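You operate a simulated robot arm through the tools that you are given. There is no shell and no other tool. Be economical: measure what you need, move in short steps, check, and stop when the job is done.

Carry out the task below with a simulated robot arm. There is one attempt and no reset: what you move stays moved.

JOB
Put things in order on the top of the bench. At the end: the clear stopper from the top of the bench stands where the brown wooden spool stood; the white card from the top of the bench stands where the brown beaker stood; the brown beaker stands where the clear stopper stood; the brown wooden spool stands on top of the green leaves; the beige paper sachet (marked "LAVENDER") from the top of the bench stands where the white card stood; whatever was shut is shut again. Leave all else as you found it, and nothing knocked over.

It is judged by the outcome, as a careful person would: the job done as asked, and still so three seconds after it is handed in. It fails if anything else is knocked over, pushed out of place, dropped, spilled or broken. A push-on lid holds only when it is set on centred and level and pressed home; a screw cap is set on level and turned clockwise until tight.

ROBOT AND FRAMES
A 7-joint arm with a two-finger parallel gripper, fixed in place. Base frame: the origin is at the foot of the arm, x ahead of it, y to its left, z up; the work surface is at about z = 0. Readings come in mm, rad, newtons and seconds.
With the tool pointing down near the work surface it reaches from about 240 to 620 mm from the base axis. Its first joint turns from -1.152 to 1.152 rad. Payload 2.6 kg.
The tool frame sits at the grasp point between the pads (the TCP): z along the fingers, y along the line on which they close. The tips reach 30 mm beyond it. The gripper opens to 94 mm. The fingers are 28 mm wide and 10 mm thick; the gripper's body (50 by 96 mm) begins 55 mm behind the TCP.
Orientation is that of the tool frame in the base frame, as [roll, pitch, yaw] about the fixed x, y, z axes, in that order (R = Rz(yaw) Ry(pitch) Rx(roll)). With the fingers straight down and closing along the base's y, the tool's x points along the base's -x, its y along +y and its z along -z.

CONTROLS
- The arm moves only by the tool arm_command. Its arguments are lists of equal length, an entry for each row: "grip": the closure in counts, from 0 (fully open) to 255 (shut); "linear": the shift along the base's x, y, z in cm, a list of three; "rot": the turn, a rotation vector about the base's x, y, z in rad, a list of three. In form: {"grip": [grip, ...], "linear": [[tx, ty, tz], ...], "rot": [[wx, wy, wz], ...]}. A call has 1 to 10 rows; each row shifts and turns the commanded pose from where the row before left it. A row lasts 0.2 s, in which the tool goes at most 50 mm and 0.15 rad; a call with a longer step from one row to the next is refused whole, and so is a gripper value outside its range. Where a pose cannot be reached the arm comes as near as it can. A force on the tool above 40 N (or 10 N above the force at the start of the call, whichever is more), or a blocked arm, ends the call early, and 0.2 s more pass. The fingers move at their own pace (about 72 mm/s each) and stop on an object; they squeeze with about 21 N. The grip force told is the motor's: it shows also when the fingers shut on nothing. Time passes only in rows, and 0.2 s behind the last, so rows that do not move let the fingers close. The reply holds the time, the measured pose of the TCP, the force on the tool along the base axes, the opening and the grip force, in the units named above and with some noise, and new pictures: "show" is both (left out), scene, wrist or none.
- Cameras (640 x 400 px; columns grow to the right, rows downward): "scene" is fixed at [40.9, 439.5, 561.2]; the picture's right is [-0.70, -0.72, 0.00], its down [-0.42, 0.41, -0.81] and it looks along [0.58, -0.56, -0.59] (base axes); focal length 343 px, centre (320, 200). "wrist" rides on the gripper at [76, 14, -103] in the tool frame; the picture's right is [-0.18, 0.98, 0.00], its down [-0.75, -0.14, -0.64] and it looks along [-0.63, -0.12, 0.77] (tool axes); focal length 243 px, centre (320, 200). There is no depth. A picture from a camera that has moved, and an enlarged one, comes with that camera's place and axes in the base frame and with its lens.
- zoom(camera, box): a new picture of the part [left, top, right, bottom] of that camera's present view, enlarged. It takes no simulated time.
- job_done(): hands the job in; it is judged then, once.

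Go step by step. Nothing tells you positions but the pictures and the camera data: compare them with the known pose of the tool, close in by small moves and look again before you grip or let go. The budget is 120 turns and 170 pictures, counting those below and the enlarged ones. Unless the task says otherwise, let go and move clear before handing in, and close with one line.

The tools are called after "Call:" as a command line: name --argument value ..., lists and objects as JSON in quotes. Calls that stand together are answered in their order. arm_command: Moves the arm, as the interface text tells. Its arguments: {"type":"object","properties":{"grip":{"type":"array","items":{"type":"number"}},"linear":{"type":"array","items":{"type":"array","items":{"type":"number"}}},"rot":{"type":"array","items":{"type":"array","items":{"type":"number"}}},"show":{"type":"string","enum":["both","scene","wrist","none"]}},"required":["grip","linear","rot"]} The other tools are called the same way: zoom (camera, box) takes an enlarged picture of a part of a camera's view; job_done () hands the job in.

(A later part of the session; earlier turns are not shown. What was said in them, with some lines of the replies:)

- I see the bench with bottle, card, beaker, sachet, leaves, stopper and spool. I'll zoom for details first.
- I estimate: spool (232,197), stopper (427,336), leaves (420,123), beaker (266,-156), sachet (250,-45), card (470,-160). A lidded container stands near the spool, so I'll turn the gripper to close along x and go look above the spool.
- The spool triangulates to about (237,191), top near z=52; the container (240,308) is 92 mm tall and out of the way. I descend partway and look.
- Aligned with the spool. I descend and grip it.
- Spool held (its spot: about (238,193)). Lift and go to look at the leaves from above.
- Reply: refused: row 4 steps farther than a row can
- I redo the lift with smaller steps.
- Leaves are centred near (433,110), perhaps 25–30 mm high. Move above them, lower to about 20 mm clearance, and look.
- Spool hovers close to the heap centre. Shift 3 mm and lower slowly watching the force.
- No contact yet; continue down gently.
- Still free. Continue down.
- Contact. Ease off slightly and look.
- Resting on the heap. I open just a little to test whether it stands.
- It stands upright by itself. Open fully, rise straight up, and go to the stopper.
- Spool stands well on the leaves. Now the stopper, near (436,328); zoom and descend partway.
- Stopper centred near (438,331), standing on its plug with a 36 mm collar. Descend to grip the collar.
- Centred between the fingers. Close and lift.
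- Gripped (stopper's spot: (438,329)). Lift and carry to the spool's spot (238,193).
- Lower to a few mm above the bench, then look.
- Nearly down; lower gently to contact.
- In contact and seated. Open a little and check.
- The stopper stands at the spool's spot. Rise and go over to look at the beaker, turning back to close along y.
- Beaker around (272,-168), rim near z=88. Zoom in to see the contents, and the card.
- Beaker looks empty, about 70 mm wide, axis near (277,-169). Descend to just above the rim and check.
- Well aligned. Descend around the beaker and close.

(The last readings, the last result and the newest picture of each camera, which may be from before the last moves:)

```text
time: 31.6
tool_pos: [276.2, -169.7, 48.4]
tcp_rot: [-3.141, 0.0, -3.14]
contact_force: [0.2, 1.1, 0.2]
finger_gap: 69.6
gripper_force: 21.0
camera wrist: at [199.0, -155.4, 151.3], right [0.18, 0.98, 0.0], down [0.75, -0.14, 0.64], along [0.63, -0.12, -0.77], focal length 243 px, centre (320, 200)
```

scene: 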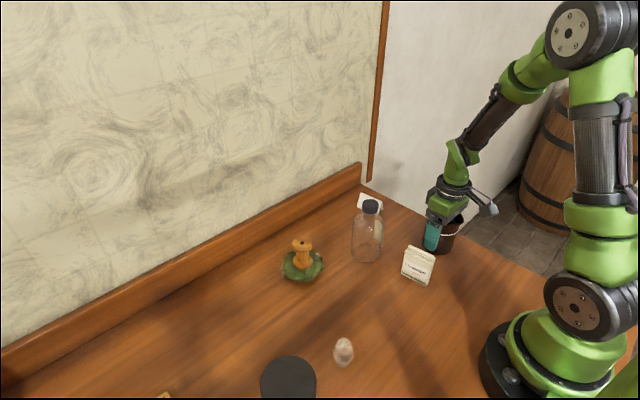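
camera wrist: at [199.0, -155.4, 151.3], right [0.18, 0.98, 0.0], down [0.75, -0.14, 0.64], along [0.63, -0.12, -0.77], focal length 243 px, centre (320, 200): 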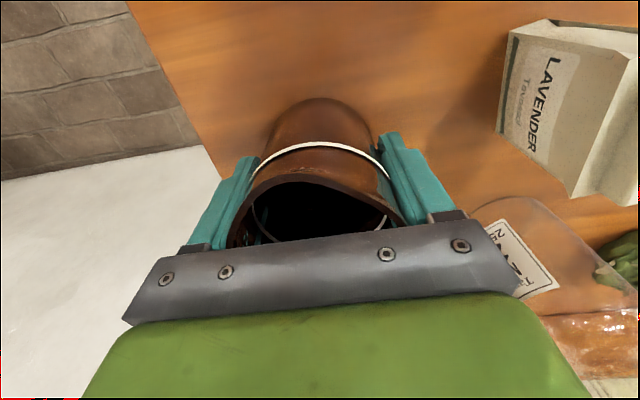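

Beaker gripped (its spot: (276,-170)). Lift it slowly, level.

Call:
arm_command --grip '[255, 255, 255, 255, 255, 255, 255, 255]' --linear '[[0, 0, 1], [0, 0, 2], [0, 0, 3], [0, 0, 3], [0, 0, 3], [0, 0, 3], [0, 0, 2], [0, 0, 0]]' --rot '[[0, 0, 0], [0, 0, 0], [0, 0, 0], [0, 0, 0], [0, 0, 0], [0, 0, 0], [0, 0, 0], [0, 0, 0]]'

```text
time: 33.4
tool_pos: [275.2, -169.4, 218.8]
tcp_rot: [-3.14, 0.001, -3.141]
contact_force: [-0.4, 0.3, -0.1]
finger_gap: 69.8
gripper_force: 21.0
camera wrist: at [199.7, -155.5, 321.0], right [0.18, 0.98, 0.0], down [0.75, -0.14, 0.64], along [0.63, -0.12, -0.77], focal length 243 px, centre (320, 200)
```

scene: 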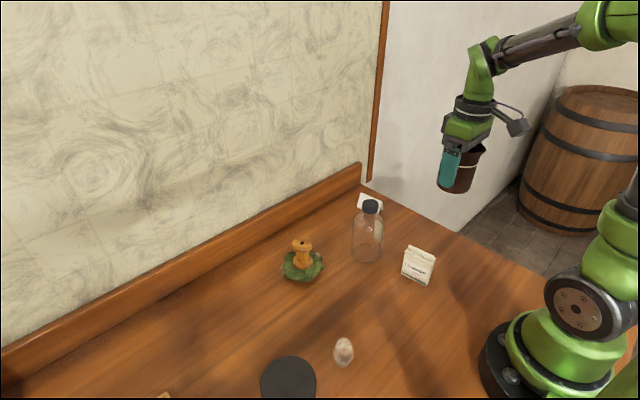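
wrist: 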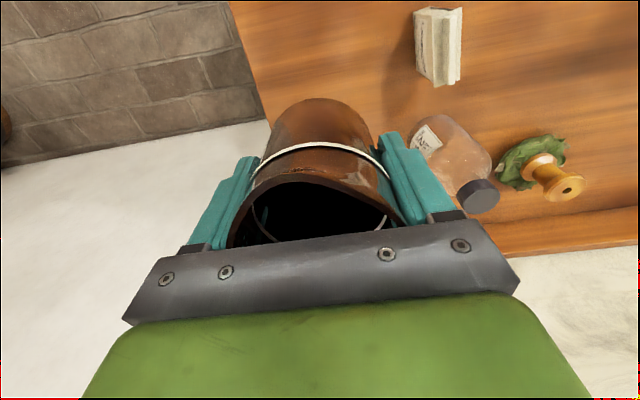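

Level and stable. Carry across in moderate steps.

Call:
arm_command --grip '[255, 255, 255, 255, 255, 255, 255, 255, 255, 255]' --linear '[[0, 1.5, 0], [0.5, 3, 0], [0.5, 3.5, 0], [0.5, 3.5, 0], [0.5, 3.5, 0], [0.5, 3.5, 0], [1, 3.5, 0], [1, 3.5, 0], [1.2, 3.5, 0], [1.2, 3.5, 0]]' --rot '[[0, 0, 0.02], [0, 0, 0.05], [0, 0, 0.05], [0, 0, 0.05], [0, 0, 0.05], [0, 0, 0.05], [0, 0, 0.05], [0, 0, 0.05], [0, 0, 0.05], [0, 0, 0.05]]' --show "none"

Call:
arm_command --grip '[255, 255, 255, 255, 255, 255, 255]' --linear '[[1.5, 3.2, 0], [1.7, 3.2, 0], [1.7, 3.2, 0], [1.7, 3.2, 0], [1.7, 3, 0], [1, 1.5, 0], [0, 0, 0]]' --rot '[[0, 0, 0.04], [0, 0, 0.04], [0, 0, 0.04], [0, 0, 0], [0, 0, 0], [0, 0, 0], [0, 0, 0]]'

```text
time: 35.6
tool_pos: [343.4, 153.8, 218.7]
tcp_rot: [3.141, -0.001, -2.672]
contact_force: [-0.3, -1.3, 0.0]
finger_gap: 69.7
gripper_force: 21.0
```

```text
time: 37.2
tool_pos: [436.6, 326.0, 220.6]
tcp_rot: [3.14, 0.0, -2.553]
contact_force: [-1.1, 1.2, -0.8]
finger_gap: 69.7
gripper_force: 21.4
camera wrist: at [365.2, 295.3, 323.4], right [-0.39, 0.92, 0.0], down [0.7, 0.3, 0.64], along [0.59, 0.25, -0.77], focal length 243 px, centre (320, 200)
```

scene: 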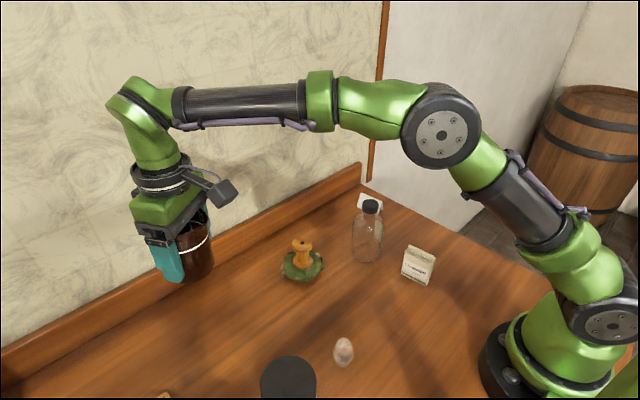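
wrist: 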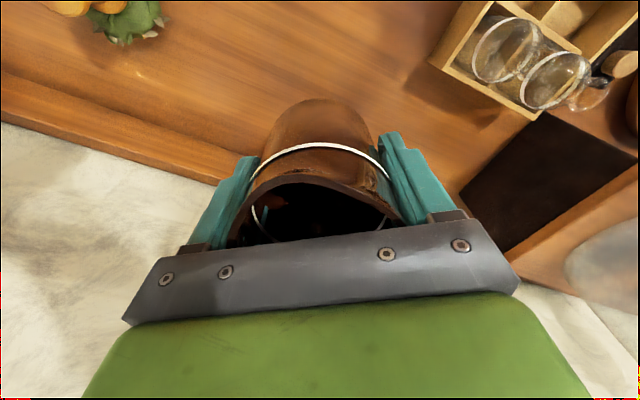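

Above the stopper's old spot; the tray nearby is clear of the fingers. Lower.

Call:
arm_command --grip '[255, 255, 255, 255, 255, 255, 255]' --linear '[[0.15, 0.3, -2], [0, 0, -3.5], [0, 0, -3.5], [0, 0, -3.5], [0, 0, -2.5], [0, 0, -0.9], [0, 0, 0]]' --rot '[[0, 0, 0], [0, 0, 0], [0, 0, 0], [0, 0, 0], [0, 0, 0], [0, 0, 0], [0, 0, 0]]'

```text
time: 38.8
tool_pos: [438.2, 328.9, 60.5]
tcp_rot: [-3.141, 0.0, -2.553]
contact_force: [0.3, -0.3, -0.4]
finger_gap: 69.5
gripper_force: 20.8
camera wrist: at [366.0, 299.4, 162.4], right [-0.39, 0.92, 0.0], down [0.71, 0.3, 0.64], along [0.59, 0.25, -0.77], focal length 243 px, centre (320, 200)
```

scene: 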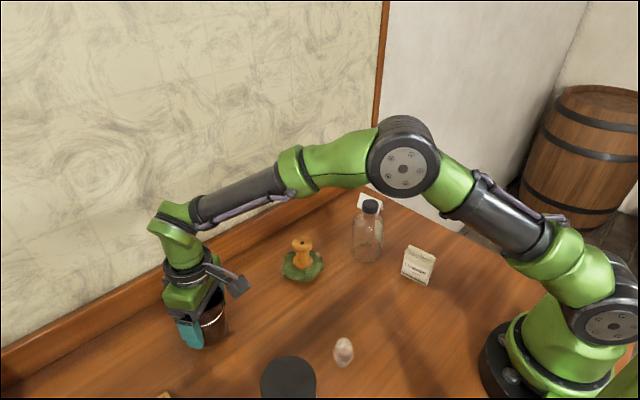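
wrist: 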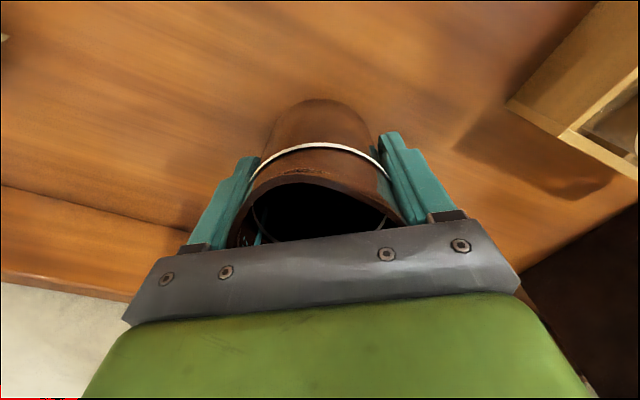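

Set down gently, then release.

Call:
arm_command --grip '[255, 255, 255, 255, 255, 255]' --linear '[[0, 0, -0.5], [0, 0, -0.3], [0, 0, -0.2], [0, 0, -0.2], [0, 0, -0.1], [0, 0, 0]]' --rot '[[0, 0, 0], [0, 0, 0], [0, 0, 0], [0, 0, 0], [0, 0, 0], [0, 0, 0]]' --show "none"

```text
time: 40.2
tool_pos: [437.1, 332.1, 48.5]
tcp_rot: [-3.141, 0.004, -2.552]
contact_force: [-1.1, 1.5, 11.0]
finger_gap: 69.8
gripper_force: 21.1
```

Call:
arm_command --grip '[45, 20, 0, 0, 0, 0, 0, 0]' --linear '[[0, 0, 0], [0, 0, 0], [0, 0, 0], [0, 0, 2], [0, 0, 4], [0, 0, 4.5], [0, 0, 4], [0, 0, 0]]' --rot '[[0, 0, 0], [0, 0, 0], [0, 0, 0], [0, 0, 0], [0, 0, 0], [0, 0, 0], [0, 0, 0], [0, 0, 0]]'

```text
time: 42.0
tool_pos: [437.4, 330.3, 194.6]
tcp_rot: [3.139, 0.0, -2.553]
contact_force: [0.0, -0.1, -0.2]
finger_gap: 93.9
gripper_force: 0.1
camera wrist: at [365.6, 299.3, 297.1], right [-0.39, 0.92, 0.0], down [0.7, 0.3, 0.64], along [0.59, 0.25, -0.77], focal length 243 px, centre (320, 200)
```

scene: 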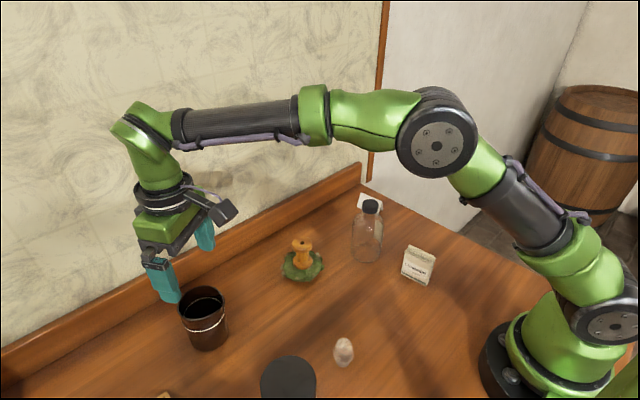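
wrist: 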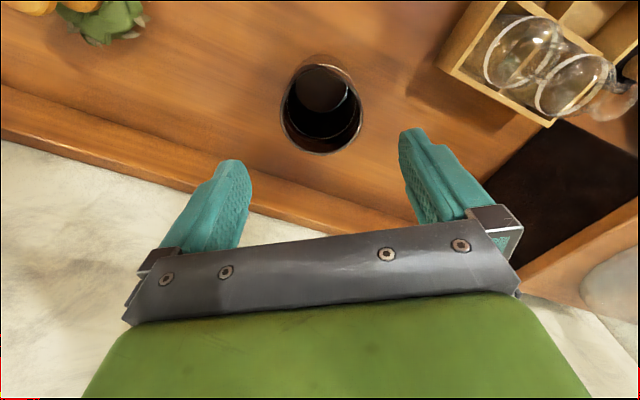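

Beaker stands. Now go to the card, turning so that the fingers will close along its ridge.

Call:
arm_command --grip '[0, 0, 0, 0, 0, 0, 0, 0, 0, 0]' --linear '[[0, -4, 2], [0, -4.5, 1], [0, -4.8, 0], [0, -4.8, 0], [0, -4.8, 0], [0, -4.8, 0], [0, -4.8, 0], [0, -4.8, 0], [0, -4.8, 0], [0, -4.8, 0]]' --rot '[[0, 0, -0.14], [0, 0, -0.14], [0, 0, -0.14], [0, 0, -0.14], [0, 0, -0.14], [0, 0, -0.14], [0, 0, -0.14], [0, 0, -0.14], [0, 0, -0.14], [0, 0, -0.14]]' --show "none"

Call:
arm_command --grip '[0, 0, 0, 0]' --linear '[[1, -1, 0], [1, -1, 0], [1, 0, 0], [0, 0, 0]]' --rot '[[0, 0, -0.15], [0, 0, -0.15], [0, 0, -0.15], [0, 0, 0]]'

```text
time: 44.2
tool_pos: [436.9, -137.5, 222.5]
tcp_rot: [-3.141, -0.001, 2.328]
contact_force: [-0.4, 0.5, 0.0]
finger_gap: 94.2
gripper_force: 0.1
```

```text
time: 45.2
tool_pos: [467.3, -157.2, 220.9]
tcp_rot: [-3.141, 0.001, 1.879]
contact_force: [-0.8, -0.5, -0.4]
finger_gap: 94.0
gripper_force: 0.0
camera wrist: at [457.5, -81.0, 324.5], right [0.99, 0.12, 0.0], down [0.09, -0.76, 0.64], along [0.08, -0.64, -0.77], focal length 243 px, centre (320, 200)
```

scene: 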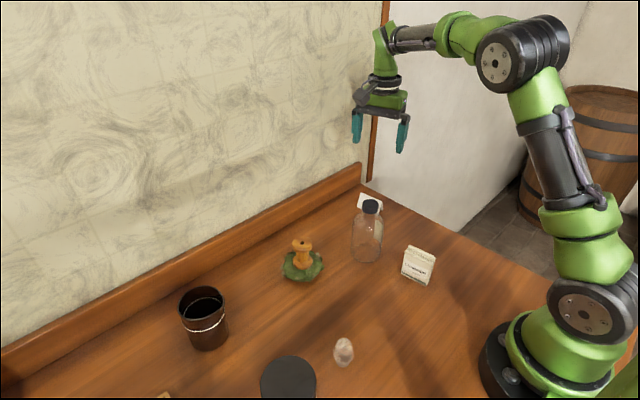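
wrist: 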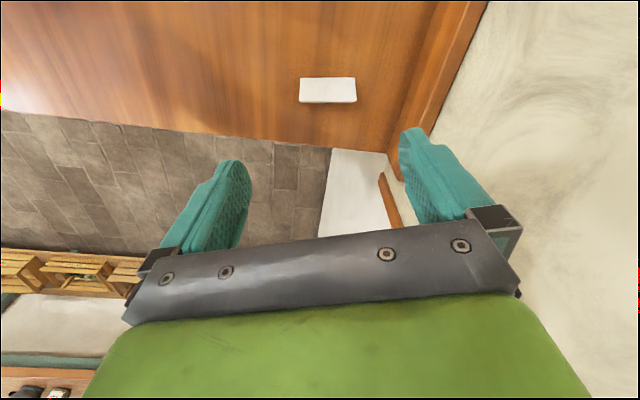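

The card is in view; zoom for its corners.

Call:
zoom --camera "wrist" --box '[270, 50, 390, 125]'

Call:
zoom --camera "scene" --box '[340, 180, 400, 220]'

```text
5.33 times, centred on (330, 88) of wrist
camera zoom: at [457.5, -81.0, 324.5], right [0.99, 0.12, 0.0], down [0.09, -0.76, 0.64], along [0.08, -0.64, -0.77], focal length 1294 px, centre (267, 800)
```

zoom: 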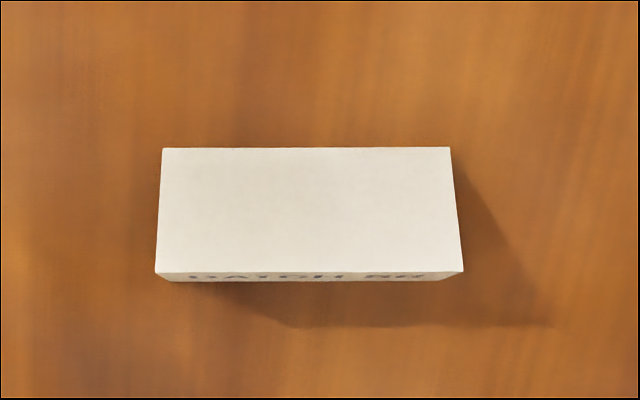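

```text
10.00 times, centred on (370, 200) of scene
camera zoom: at [41.0, 439.5, 561.2], right [-0.7, -0.72, 0.0], down [-0.42, 0.41, -0.81], along [0.58, -0.56, -0.59], focal length 3427 px, centre (-180, 200)
```

zoom: 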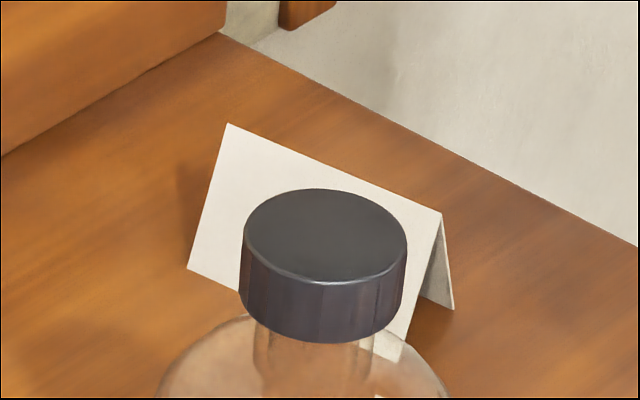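

Card: centre ≈(479,-171), 66 mm long along angle ≈0.12 rad, 35 mm tall. Align and descend partway.

Call:
arm_command --grip '[0, 0, 0, 0, 0]' --linear '[[0.6, -0.7, -1], [0.6, -0.7, -3], [0, 0, -4], [0, 0, -3], [0, 0, 0]]' --rot '[[0, 0, -0.1], [0, 0, -0.09], [0, 0, 0], [0, 0, 0], [0, 0, 0]]' --show "wrist"

Call:
zoom --camera "wrist" --box '[220, 60, 440, 200]'

```text
time: 46.4
tool_pos: [480.5, -171.7, 109.4]
tcp_rot: [-3.14, -0.001, 1.691]
contact_force: [-0.1, -0.4, -0.1]
finger_gap: 94.3
gripper_force: 0.0
camera wrist: at [484.7, -96.1, 213.2], right [1.0, -0.07, 0.0], down [-0.05, -0.77, 0.64], along [-0.04, -0.64, -0.77], focal length 243 px, centre (320, 200)
```

wrist: 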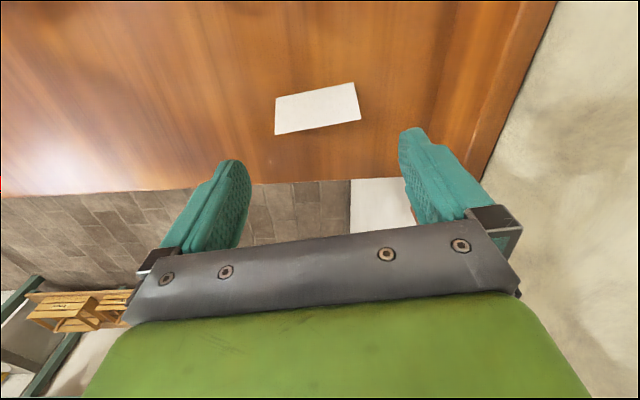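

```text
2.86 times, centred on (330, 130) of wrist
camera zoom: at [484.7, -96.1, 213.2], right [1.0, -0.07, 0.0], down [-0.05, -0.77, 0.64], along [-0.04, -0.64, -0.77], focal length 693 px, centre (291, 400)
```

zoom: 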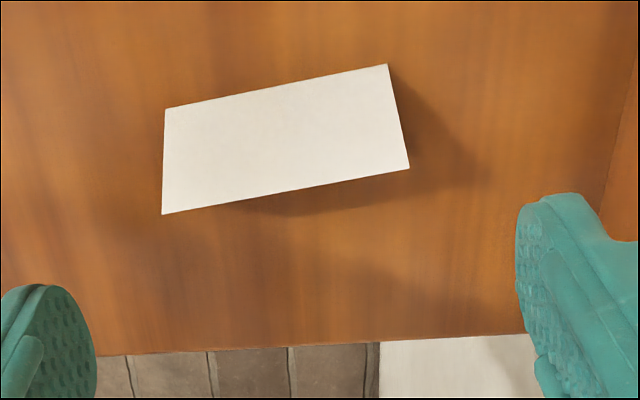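

Consistent. Descend to the card and close on its ends.

Call:
arm_command --grip '[0, 0, 0, 0]' --linear '[[-0.2, 0, -2.5], [0, 0, -2.5], [0, 0, -2.2], [0, 0, 0]]' --rot '[[0, 0, 0], [0, 0, 0], [0, 0, 0], [0, 0, 0]]' --show "wrist"

```text
time: 47.4
tool_pos: [478.8, -170.5, 39.5]
tcp_rot: [3.141, 0.0, 1.692]
contact_force: [0.3, -0.3, -0.1]
finger_gap: 94.0
gripper_force: 0.1
camera wrist: at [483.1, -94.4, 142.2], right [1.0, -0.06, 0.0], down [-0.05, -0.77, 0.64], along [-0.04, -0.64, -0.77], focal length 243 px, centre (320, 200)
```

wrist: 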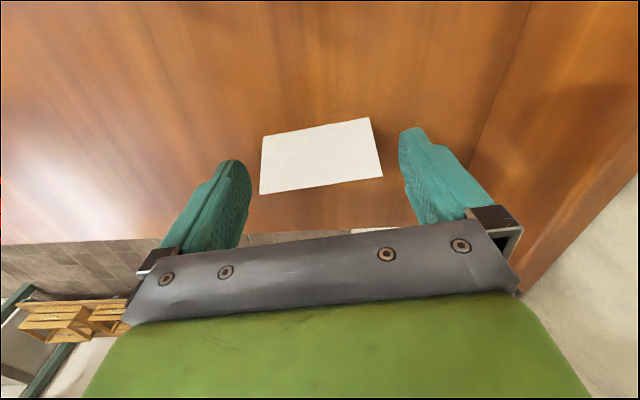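

Call:
arm_command --grip '[0, 80, 255, 255, 255, 255]' --linear '[[0, -0.15, -0.35], [0, 0, 0], [0, 0, 0], [0, 0, 0], [0, 0, 0], [0, 0, 0]]' --rot '[[0, 0, 0], [0, 0, 0], [0, 0, 0], [0, 0, 0], [0, 0, 0], [0, 0, 0]]' --show "wrist"

```text
time: 48.8
tool_pos: [479.2, -174.6, 36.4]
tcp_rot: [3.141, -0.001, 1.693]
contact_force: [-0.4, -0.3, 0.2]
finger_gap: 64.5
gripper_force: 21.4
camera wrist: at [483.0, -96.3, 138.6], right [1.0, -0.06, 0.0], down [-0.05, -0.77, 0.64], along [-0.04, -0.64, -0.77], focal length 243 px, centre (320, 200)
```

wrist: 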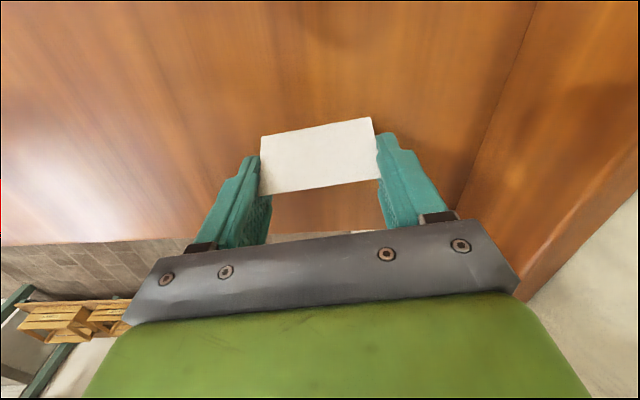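

Card gripped. Lift and carry to the beaker's spot (276,-170).

Call:
arm_command --grip '[255, 255, 255, 255, 255, 255, 255, 255, 255, 255]' --linear '[[0, 0, 1.5], [0, 0, 3], [0, 0, 4], [0, 0, 2.5], [-4, 0, 0], [-4.2, 0, 0], [-4.2, 0, 0], [-4.2, 0, 0], [-3.6, 0, 0], [0, 0, 0]]' --rot '[[0, 0, 0], [0, 0, 0], [0, 0, 0], [0, 0, 0], [0, 0, 0], [0, 0, 0], [0, 0, 0], [0, 0, 0], [0, 0, 0], [0, 0, 0]]'

```text
time: 51.0
tool_pos: [274.8, -173.0, 144.3]
tcp_rot: [-3.14, 0.001, 1.692]
contact_force: [0.5, -0.3, -0.6]
finger_gap: 64.2
gripper_force: 20.8
camera wrist: at [279.5, -96.6, 247.8], right [1.0, -0.06, 0.0], down [-0.05, -0.77, 0.64], along [-0.04, -0.64, -0.77], focal length 243 px, centre (320, 200)
```

scene: 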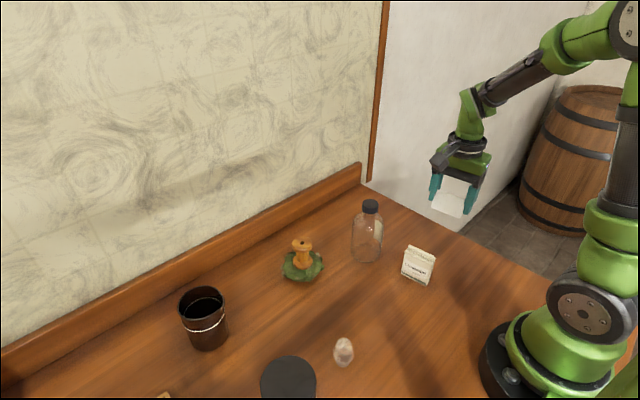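
wrist: 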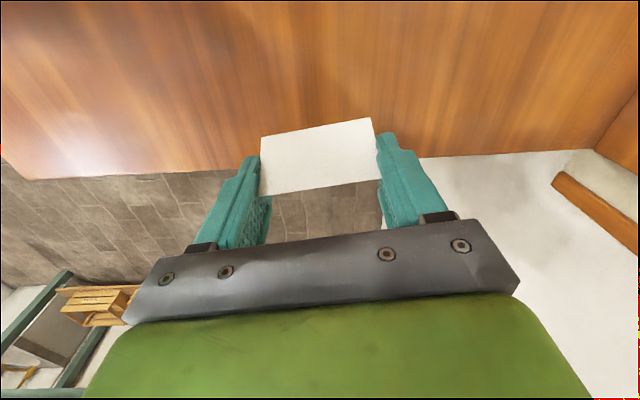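

Lower to just above the bench, then touch down.

Call:
arm_command --grip '[255, 255, 255, 255, 255, 255, 255]' --linear '[[0.1, 0.2, -3], [0, 0, -3.5], [0, 0, -3], [0, 0, -0.6], [0, 0, -0.2], [0, 0, -0.2], [0, 0, 0]]' --rot '[[0, 0, 0], [0, 0, 0], [0, 0, 0], [0, 0, 0], [0, 0, 0], [0, 0, 0], [0, 0, 0]]'

```text
time: 52.6
tool_pos: [277.4, -171.5, 41.5]
tcp_rot: [3.141, 0.0, 1.691]
contact_force: [0.1, 0.4, -0.1]
finger_gap: 64.2
gripper_force: 20.7
camera wrist: at [281.2, -94.5, 144.0], right [1.0, -0.07, 0.0], down [-0.05, -0.77, 0.64], along [-0.04, -0.64, -0.77], focal length 243 px, centre (320, 200)
```

scene: 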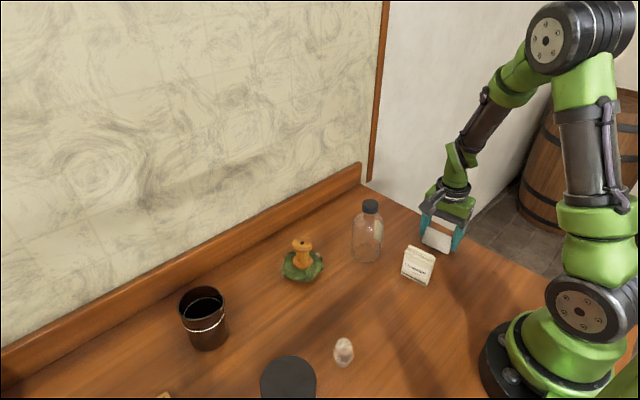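
wrist: 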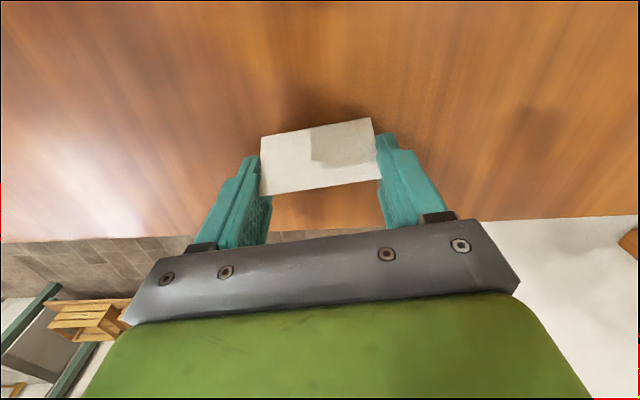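

Call:
arm_command --grip '[255, 255, 255, 255]' --linear '[[0, 0, -0.25], [0, 0, -0.15], [0, 0, -0.1], [0, 0, 0]]' --rot '[[0, 0, 0], [0, 0, 0], [0, 0, 0], [0, 0, 0]]' --show "none"

```text
time: 53.6
tool_pos: [276.9, -171.7, 35.8]
tcp_rot: [3.141, 0.0, 1.691]
contact_force: [-0.7, -0.5, -0.1]
finger_gap: 64.4
gripper_force: 21.3
```

Call:
arm_command --grip '[255, 255, 255]' --linear '[[0, 0, -0.1], [0, 0, -0.1], [0, 0, 0]]' --rot '[[0, 0, 0], [0, 0, 0], [0, 0, 0]]' --show "none"

```text
time: 54.4
tool_pos: [277.5, -172.4, 34.6]
tcp_rot: [3.14, 0.002, 1.689]
contact_force: [-0.7, 0.3, 17.1]
finger_gap: 64.1
gripper_force: 21.6
```

Contact made. Release gently and rise a little way to look.

Call:
arm_command --grip '[255, 60, 30, 0, 0, 0, 0]' --linear '[[0, 0, 0.1], [0, 0, 0], [0, 0, 0], [0, 0, 0], [0, 0, 2], [0, 0, 4], [0, 0, 4]]' --rot '[[0, 0, 0], [0, 0, 0], [0, 0, 0], [0, 0, 0], [0, 0, 0], [0, 0, 0], [0, 0, 0]]'

```text
time: 56.0
tool_pos: [276.9, -170.5, 134.1]
tcp_rot: [3.141, 0.002, 1.691]
contact_force: [-0.2, 0.7, 0.5]
finger_gap: 93.9
gripper_force: 0.1
camera wrist: at [281.8, -92.6, 236.3], right [1.0, -0.07, 0.0], down [-0.05, -0.76, 0.64], along [-0.04, -0.64, -0.77], focal length 243 px, centre (320, 200)
```

scene: 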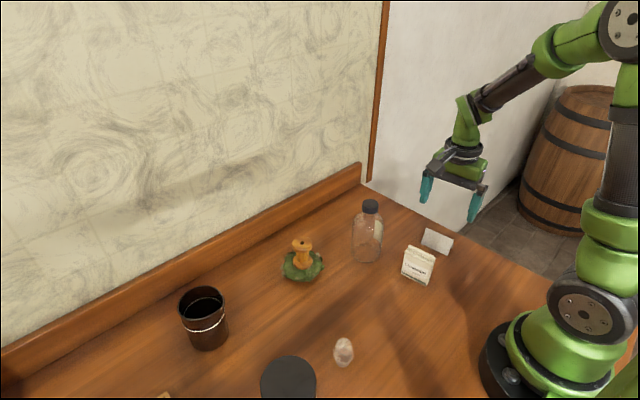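
wrist: 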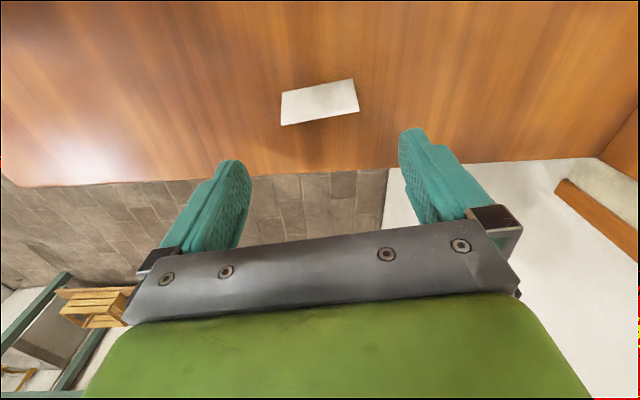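

Card stands on the beaker's spot. Next go over the sachet, turned to close along y.

Call:
arm_command --grip '[0, 0, 0, 0, 0, 0, 0, 0, 0, 0]' --linear '[[0, 0, 4], [0, 0, 3], [0, 1.5, 0], [-0.5, 1.5, 0], [-0.5, 2, 0], [-0.5, 2, 0], [-0.5, 2, 0], [-0.5, 2, 0], [0, 1.5, 0], [0, 0, 0]]' --rot '[[0, 0, 0.145], [0, 0, 0.145], [0, 0, 0.145], [0, 0, 0.145], [0, 0, 0.145], [0, 0, 0.145], [0, 0, 0.145], [0, 0, 0.145], [0, 0, 0.145], [0, 0, 0.145]]'

Call:
zoom --camera "scene" --box '[370, 210, 470, 300]'

```text
time: 58.2
tool_pos: [250.6, -45.9, 205.0]
tcp_rot: [-3.14, 0.001, -3.139]
contact_force: [0.3, 0.0, 0.2]
finger_gap: 94.2
gripper_force: 0.0
camera wrist: at [174.2, -32.7, 307.8], right [0.18, 0.98, 0.0], down [0.75, -0.14, 0.64], along [0.63, -0.12, -0.77], focal length 243 px, centre (320, 200)
```

scene: 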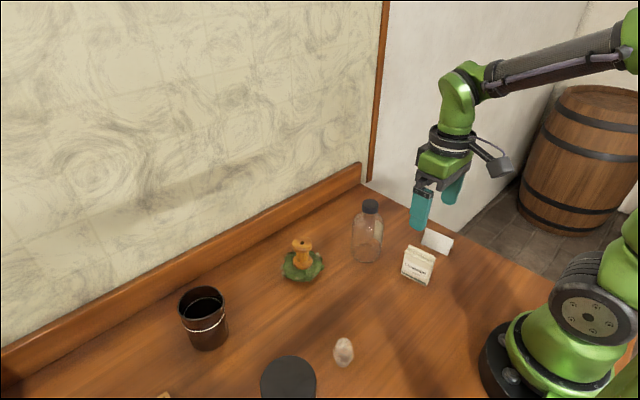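
wrist: 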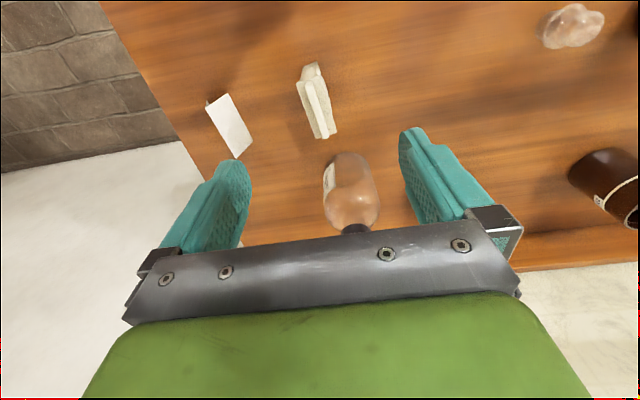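

```text
4.44 times, centred on (420, 255) of scene
camera zoom: at [40.9, 439.5, 561.2], right [-0.7, -0.72, 0.0], down [-0.42, 0.41, -0.81], along [0.58, -0.56, -0.59], focal length 1523 px, centre (-124, -44)
```

zoom: 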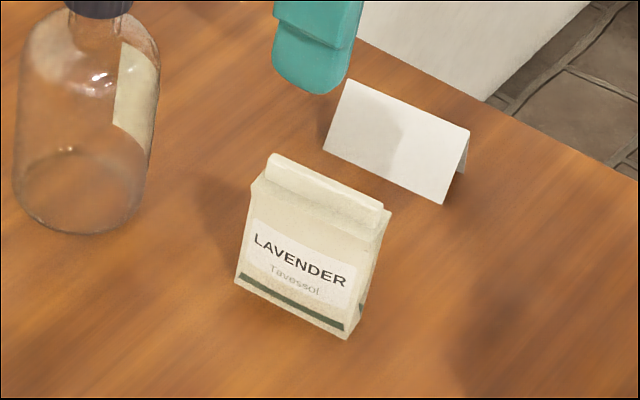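

Call:
zoom --camera "wrist" --box '[260, 45, 380, 155]'

```text
3.64 times, centred on (320, 100) of wrist
camera zoom: at [174.2, -32.7, 307.8], right [0.18, 0.98, 0.0], down [0.75, -0.14, 0.64], along [0.63, -0.12, -0.77], focal length 882 px, centre (320, 564)
```

zoom: 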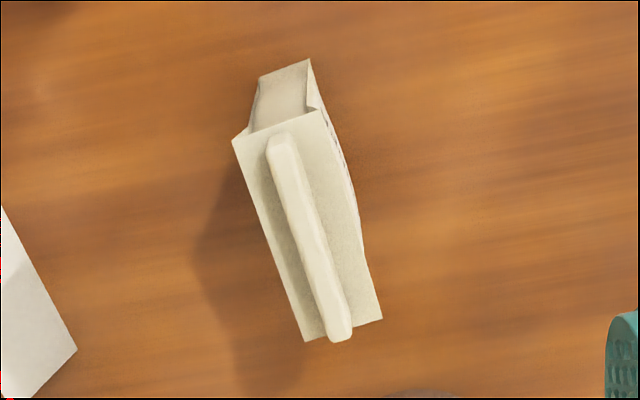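

Sachet: centre ≈(259,-52), angle ≈0.135 rad, ~20 mm thick, 60–70 mm tall. Align and descend partway.

Call:
arm_command --grip '[0, 0, 0, 0]' --linear '[[0.85, -0.6, -1.5], [0, 0, -4], [0, 0, -4], [0, 0, 0]]' --rot '[[0, 0, 0.134], [0, 0, 0], [0, 0, 0], [0, 0, 0]]' --show "wrist"

Call:
zoom --camera "wrist" --box '[220, 60, 420, 220]'

```text
time: 59.2
tool_pos: [260.6, -52.4, 110.3]
tcp_rot: [-3.141, -0.001, -3.008]
contact_force: [-0.1, 1.2, -0.1]
finger_gap: 94.0
gripper_force: 0.1
camera wrist: at [181.8, -48.6, 212.5], right [0.05, 1.0, 0.0], down [0.77, -0.04, 0.64], along [0.64, -0.03, -0.77], focal length 243 px, centre (320, 200)
```

wrist: 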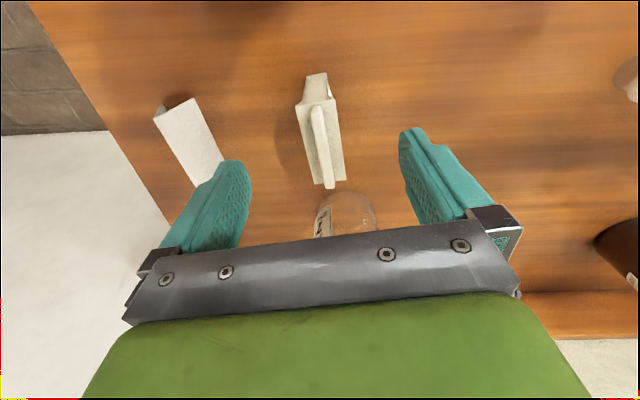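

```text
2.50 times, centred on (320, 140) of wrist
camera zoom: at [181.8, -48.6, 212.5], right [0.05, 1.0, 0.0], down [0.77, -0.04, 0.64], along [0.64, -0.03, -0.77], focal length 606 px, centre (320, 350)
```

zoom: 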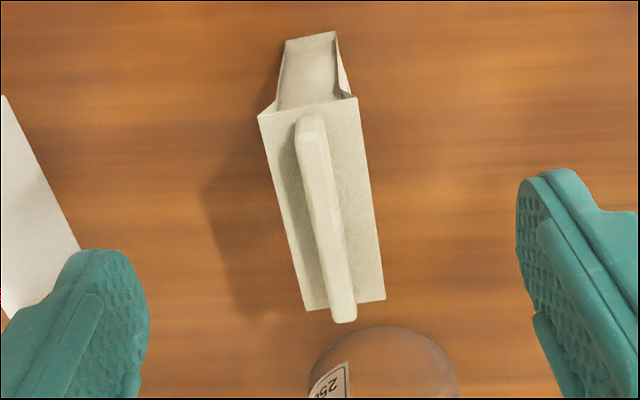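

Aligned. Descend around it and close.

Call:
arm_command --grip '[50, 80, 80, 80, 255, 255, 255, 255, 255]' --linear '[[-0.2, 0.1, 0], [0, 0, -2.5], [0, 0, -2.5], [0, 0, -1.5], [0, 0, 0], [0, 0, 0], [0, 0, 0], [0, 0, 0], [0, 0, 0]]' --rot '[[0, 0, 0], [0, 0, 0], [0, 0, 0], [0, 0, 0], [0, 0, 0], [0, 0, 0], [0, 0, 0], [0, 0, 0], [0, 0, 0]]'

```text
time: 61.2
tool_pos: [260.2, -49.8, 45.4]
tcp_rot: [3.141, 0.003, -3.009]
contact_force: [0.6, -0.2, 0.1]
finger_gap: 27.6
gripper_force: 21.0
camera wrist: at [182.1, -47.2, 147.8], right [0.05, 1.0, 0.0], down [0.77, -0.04, 0.64], along [0.64, -0.03, -0.77], focal length 243 px, centre (320, 200)
```

scene: 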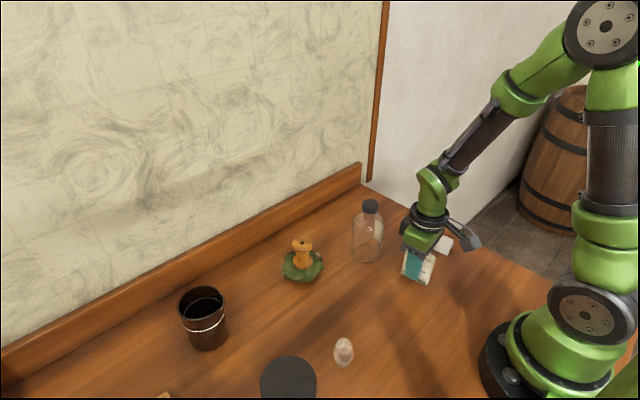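
wrist: 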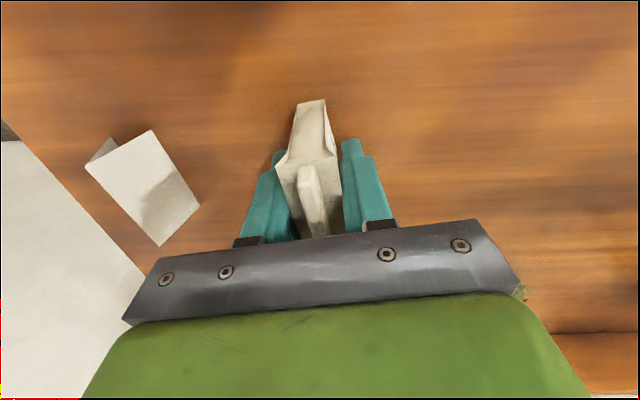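

Sachet gripped. Lift high and carry to the card's spot (479,-172).

Call:
arm_command --grip '[255, 255, 255, 255, 255, 255, 255, 255, 255, 255]' --linear '[[0, 0, 1.5], [0, 0, 4], [0, 0, 4.5], [0, 0, 4.5], [0, -2, 2.5], [3.4, -2.5, 0], [4, -2.5, 0], [4, -2.5, 0], [4, -2, 0], [4, -0.7, 0]]' --rot '[[0, 0, 0], [0, 0, 0], [0, 0, 0], [0, 0, 0], [0, 0, 0], [0, 0, 0], [0, 0, 0], [0, 0, 0], [0, 0, 0], [0, 0, 0]]' --show "none"

Call:
arm_command --grip '[255, 255, 255, 255, 255, 255, 255]' --linear '[[2.7, 0, 0], [0, 0, 0], [0, 0, -4], [0, 0, -4], [0, 0, -4], [0, 0, -3], [0, 0, 0]]' --rot '[[0, 0, 0], [0, 0, 0], [0, 0, 0], [0, 0, 0], [0, 0, 0], [0, 0, 0], [0, 0, 0]]'

```text
time: 63.4
tool_pos: [451.3, -172.3, 213.8]
tcp_rot: [3.141, 0.0, -3.007]
contact_force: [0.1, 0.7, 0.5]
finger_gap: 27.4
gripper_force: 20.9
```

```text
time: 65.0
tool_pos: [480.1, -172.5, 64.7]
tcp_rot: [-3.14, -0.001, -3.006]
contact_force: [0.9, 0.0, 0.6]
finger_gap: 27.4
gripper_force: 20.9
camera wrist: at [402.8, -169.1, 166.6], right [0.05, 1.0, 0.0], down [0.77, -0.04, 0.64], along [0.64, -0.03, -0.77], focal length 243 px, centre (320, 200)
```

scene: 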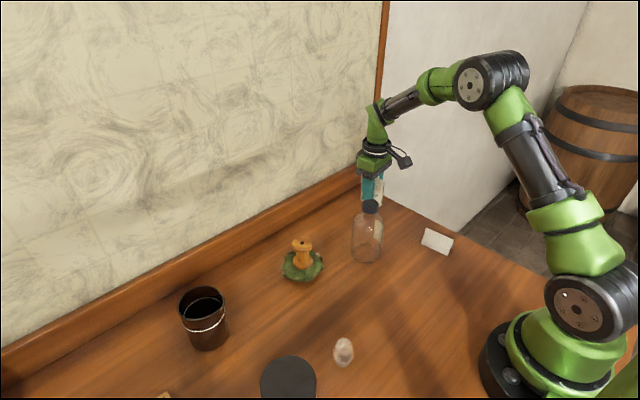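
wrist: 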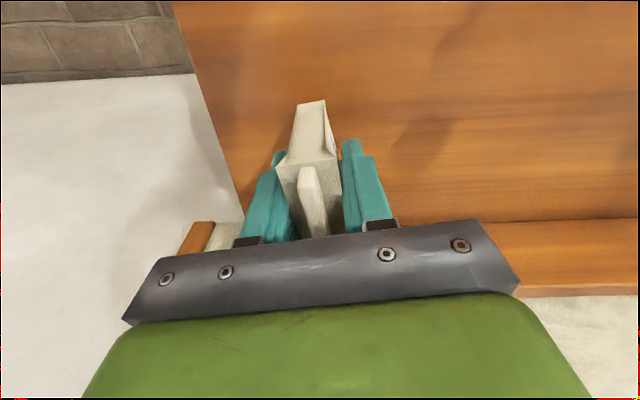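

Lower to contact.

Call:
arm_command --grip '[255, 255, 255, 255, 255, 255, 255]' --linear '[[0.1, 0, -0.9], [0, 0, -0.5], [0, 0, -0.3], [0, 0, -0.2], [0, 0, -0.15], [0, 0, -0.1], [0, 0, 0]]' --rot '[[0, 0, 0], [0, 0, 0], [0, 0, 0], [0, 0, 0], [0, 0, 0], [0, 0, 0], [0, 0, 0]]' --show "none"

```text
time: 66.6
tool_pos: [480.2, -173.9, 43.5]
tcp_rot: [-3.139, -0.001, -3.009]
contact_force: [-2.1, 0.7, 10.8]
finger_gap: 27.3
gripper_force: 20.8
```

Contact. Release and rise straight up.

Call:
arm_command --grip '[160, 110, 60, 60, 60, 60, 60, 60, 60]' --linear '[[0, 0, 0], [0, 0, 0], [0, 0, 0], [0, 0, 2], [0, 0, 4], [0, 0, 4], [0, 0, 4], [-3, 0, 3], [-4, 0, 0]]' --rot '[[0, 0, 0], [0, 0, 0], [0, 0, 0], [0, 0, 0], [0, 0, 0], [0, 0, 0], [0, 0, 0], [0, 0, 0], [0, 0, 0]]'

Call:
zoom --camera "scene" --box '[320, 170, 480, 290]'

Call:
zoom --camera "scene" --box '[140, 220, 380, 400]'

```text
time: 68.6
tool_pos: [411.6, -174.0, 211.1]
tcp_rot: [-3.141, 0.001, -3.006]
contact_force: [0.4, 0.4, 0.3]
finger_gap: 71.9
gripper_force: 0.1
camera wrist: at [333.6, -171.5, 313.6], right [0.05, 1.0, 0.0], down [0.77, -0.04, 0.64], along [0.64, -0.03, -0.77], focal length 243 px, centre (320, 200)
```

scene: 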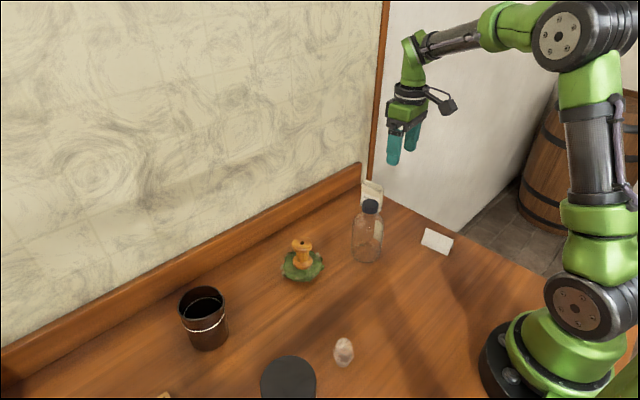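
wrist: 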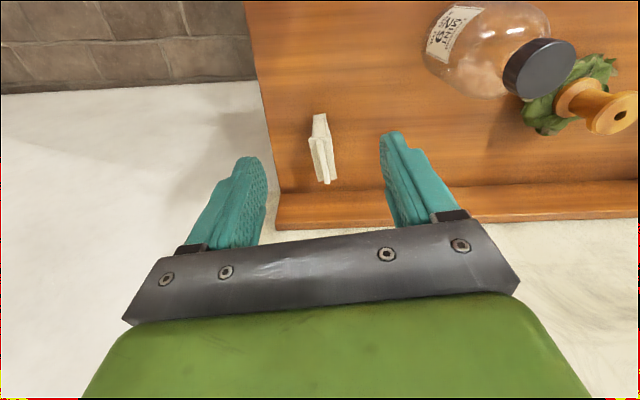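

```text
3.33 times, centred on (400, 230) of scene
camera zoom: at [41.0, 439.5, 561.2], right [-0.7, -0.72, 0.0], down [-0.42, 0.41, -0.81], along [0.58, -0.56, -0.59], focal length 1142 px, centre (53, 100)
```

zoom: 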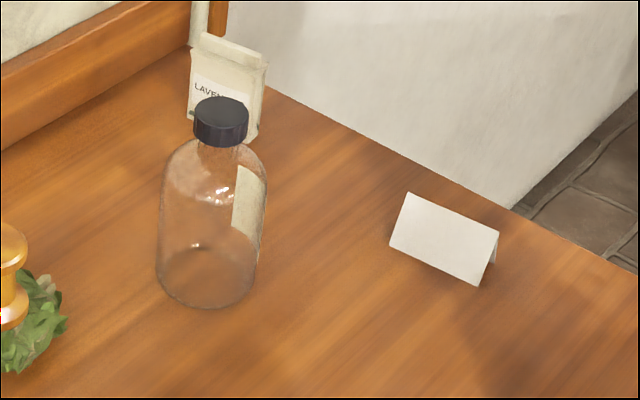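

```text
2.22 times, centred on (260, 310) of scene
camera zoom: at [41.0, 439.5, 561.2], right [-0.7, -0.72, 0.0], down [-0.42, 0.41, -0.81], along [0.58, -0.56, -0.59], focal length 762 px, centre (453, -44)
```

zoom: 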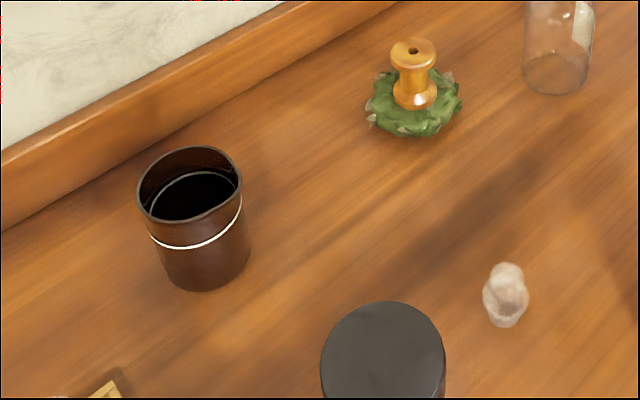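

Everything stands where it should, the arm is clear, and nothing was opened. I hand the job in.

Call:
job_done

```text
The job is handed in.
```

The job is handed in. The spool is on the leaves, the stopper, beaker, card and sachet are each at their new spots, and every item was upright in the last pictures. I never opened anything, so nothing needed shutting again.
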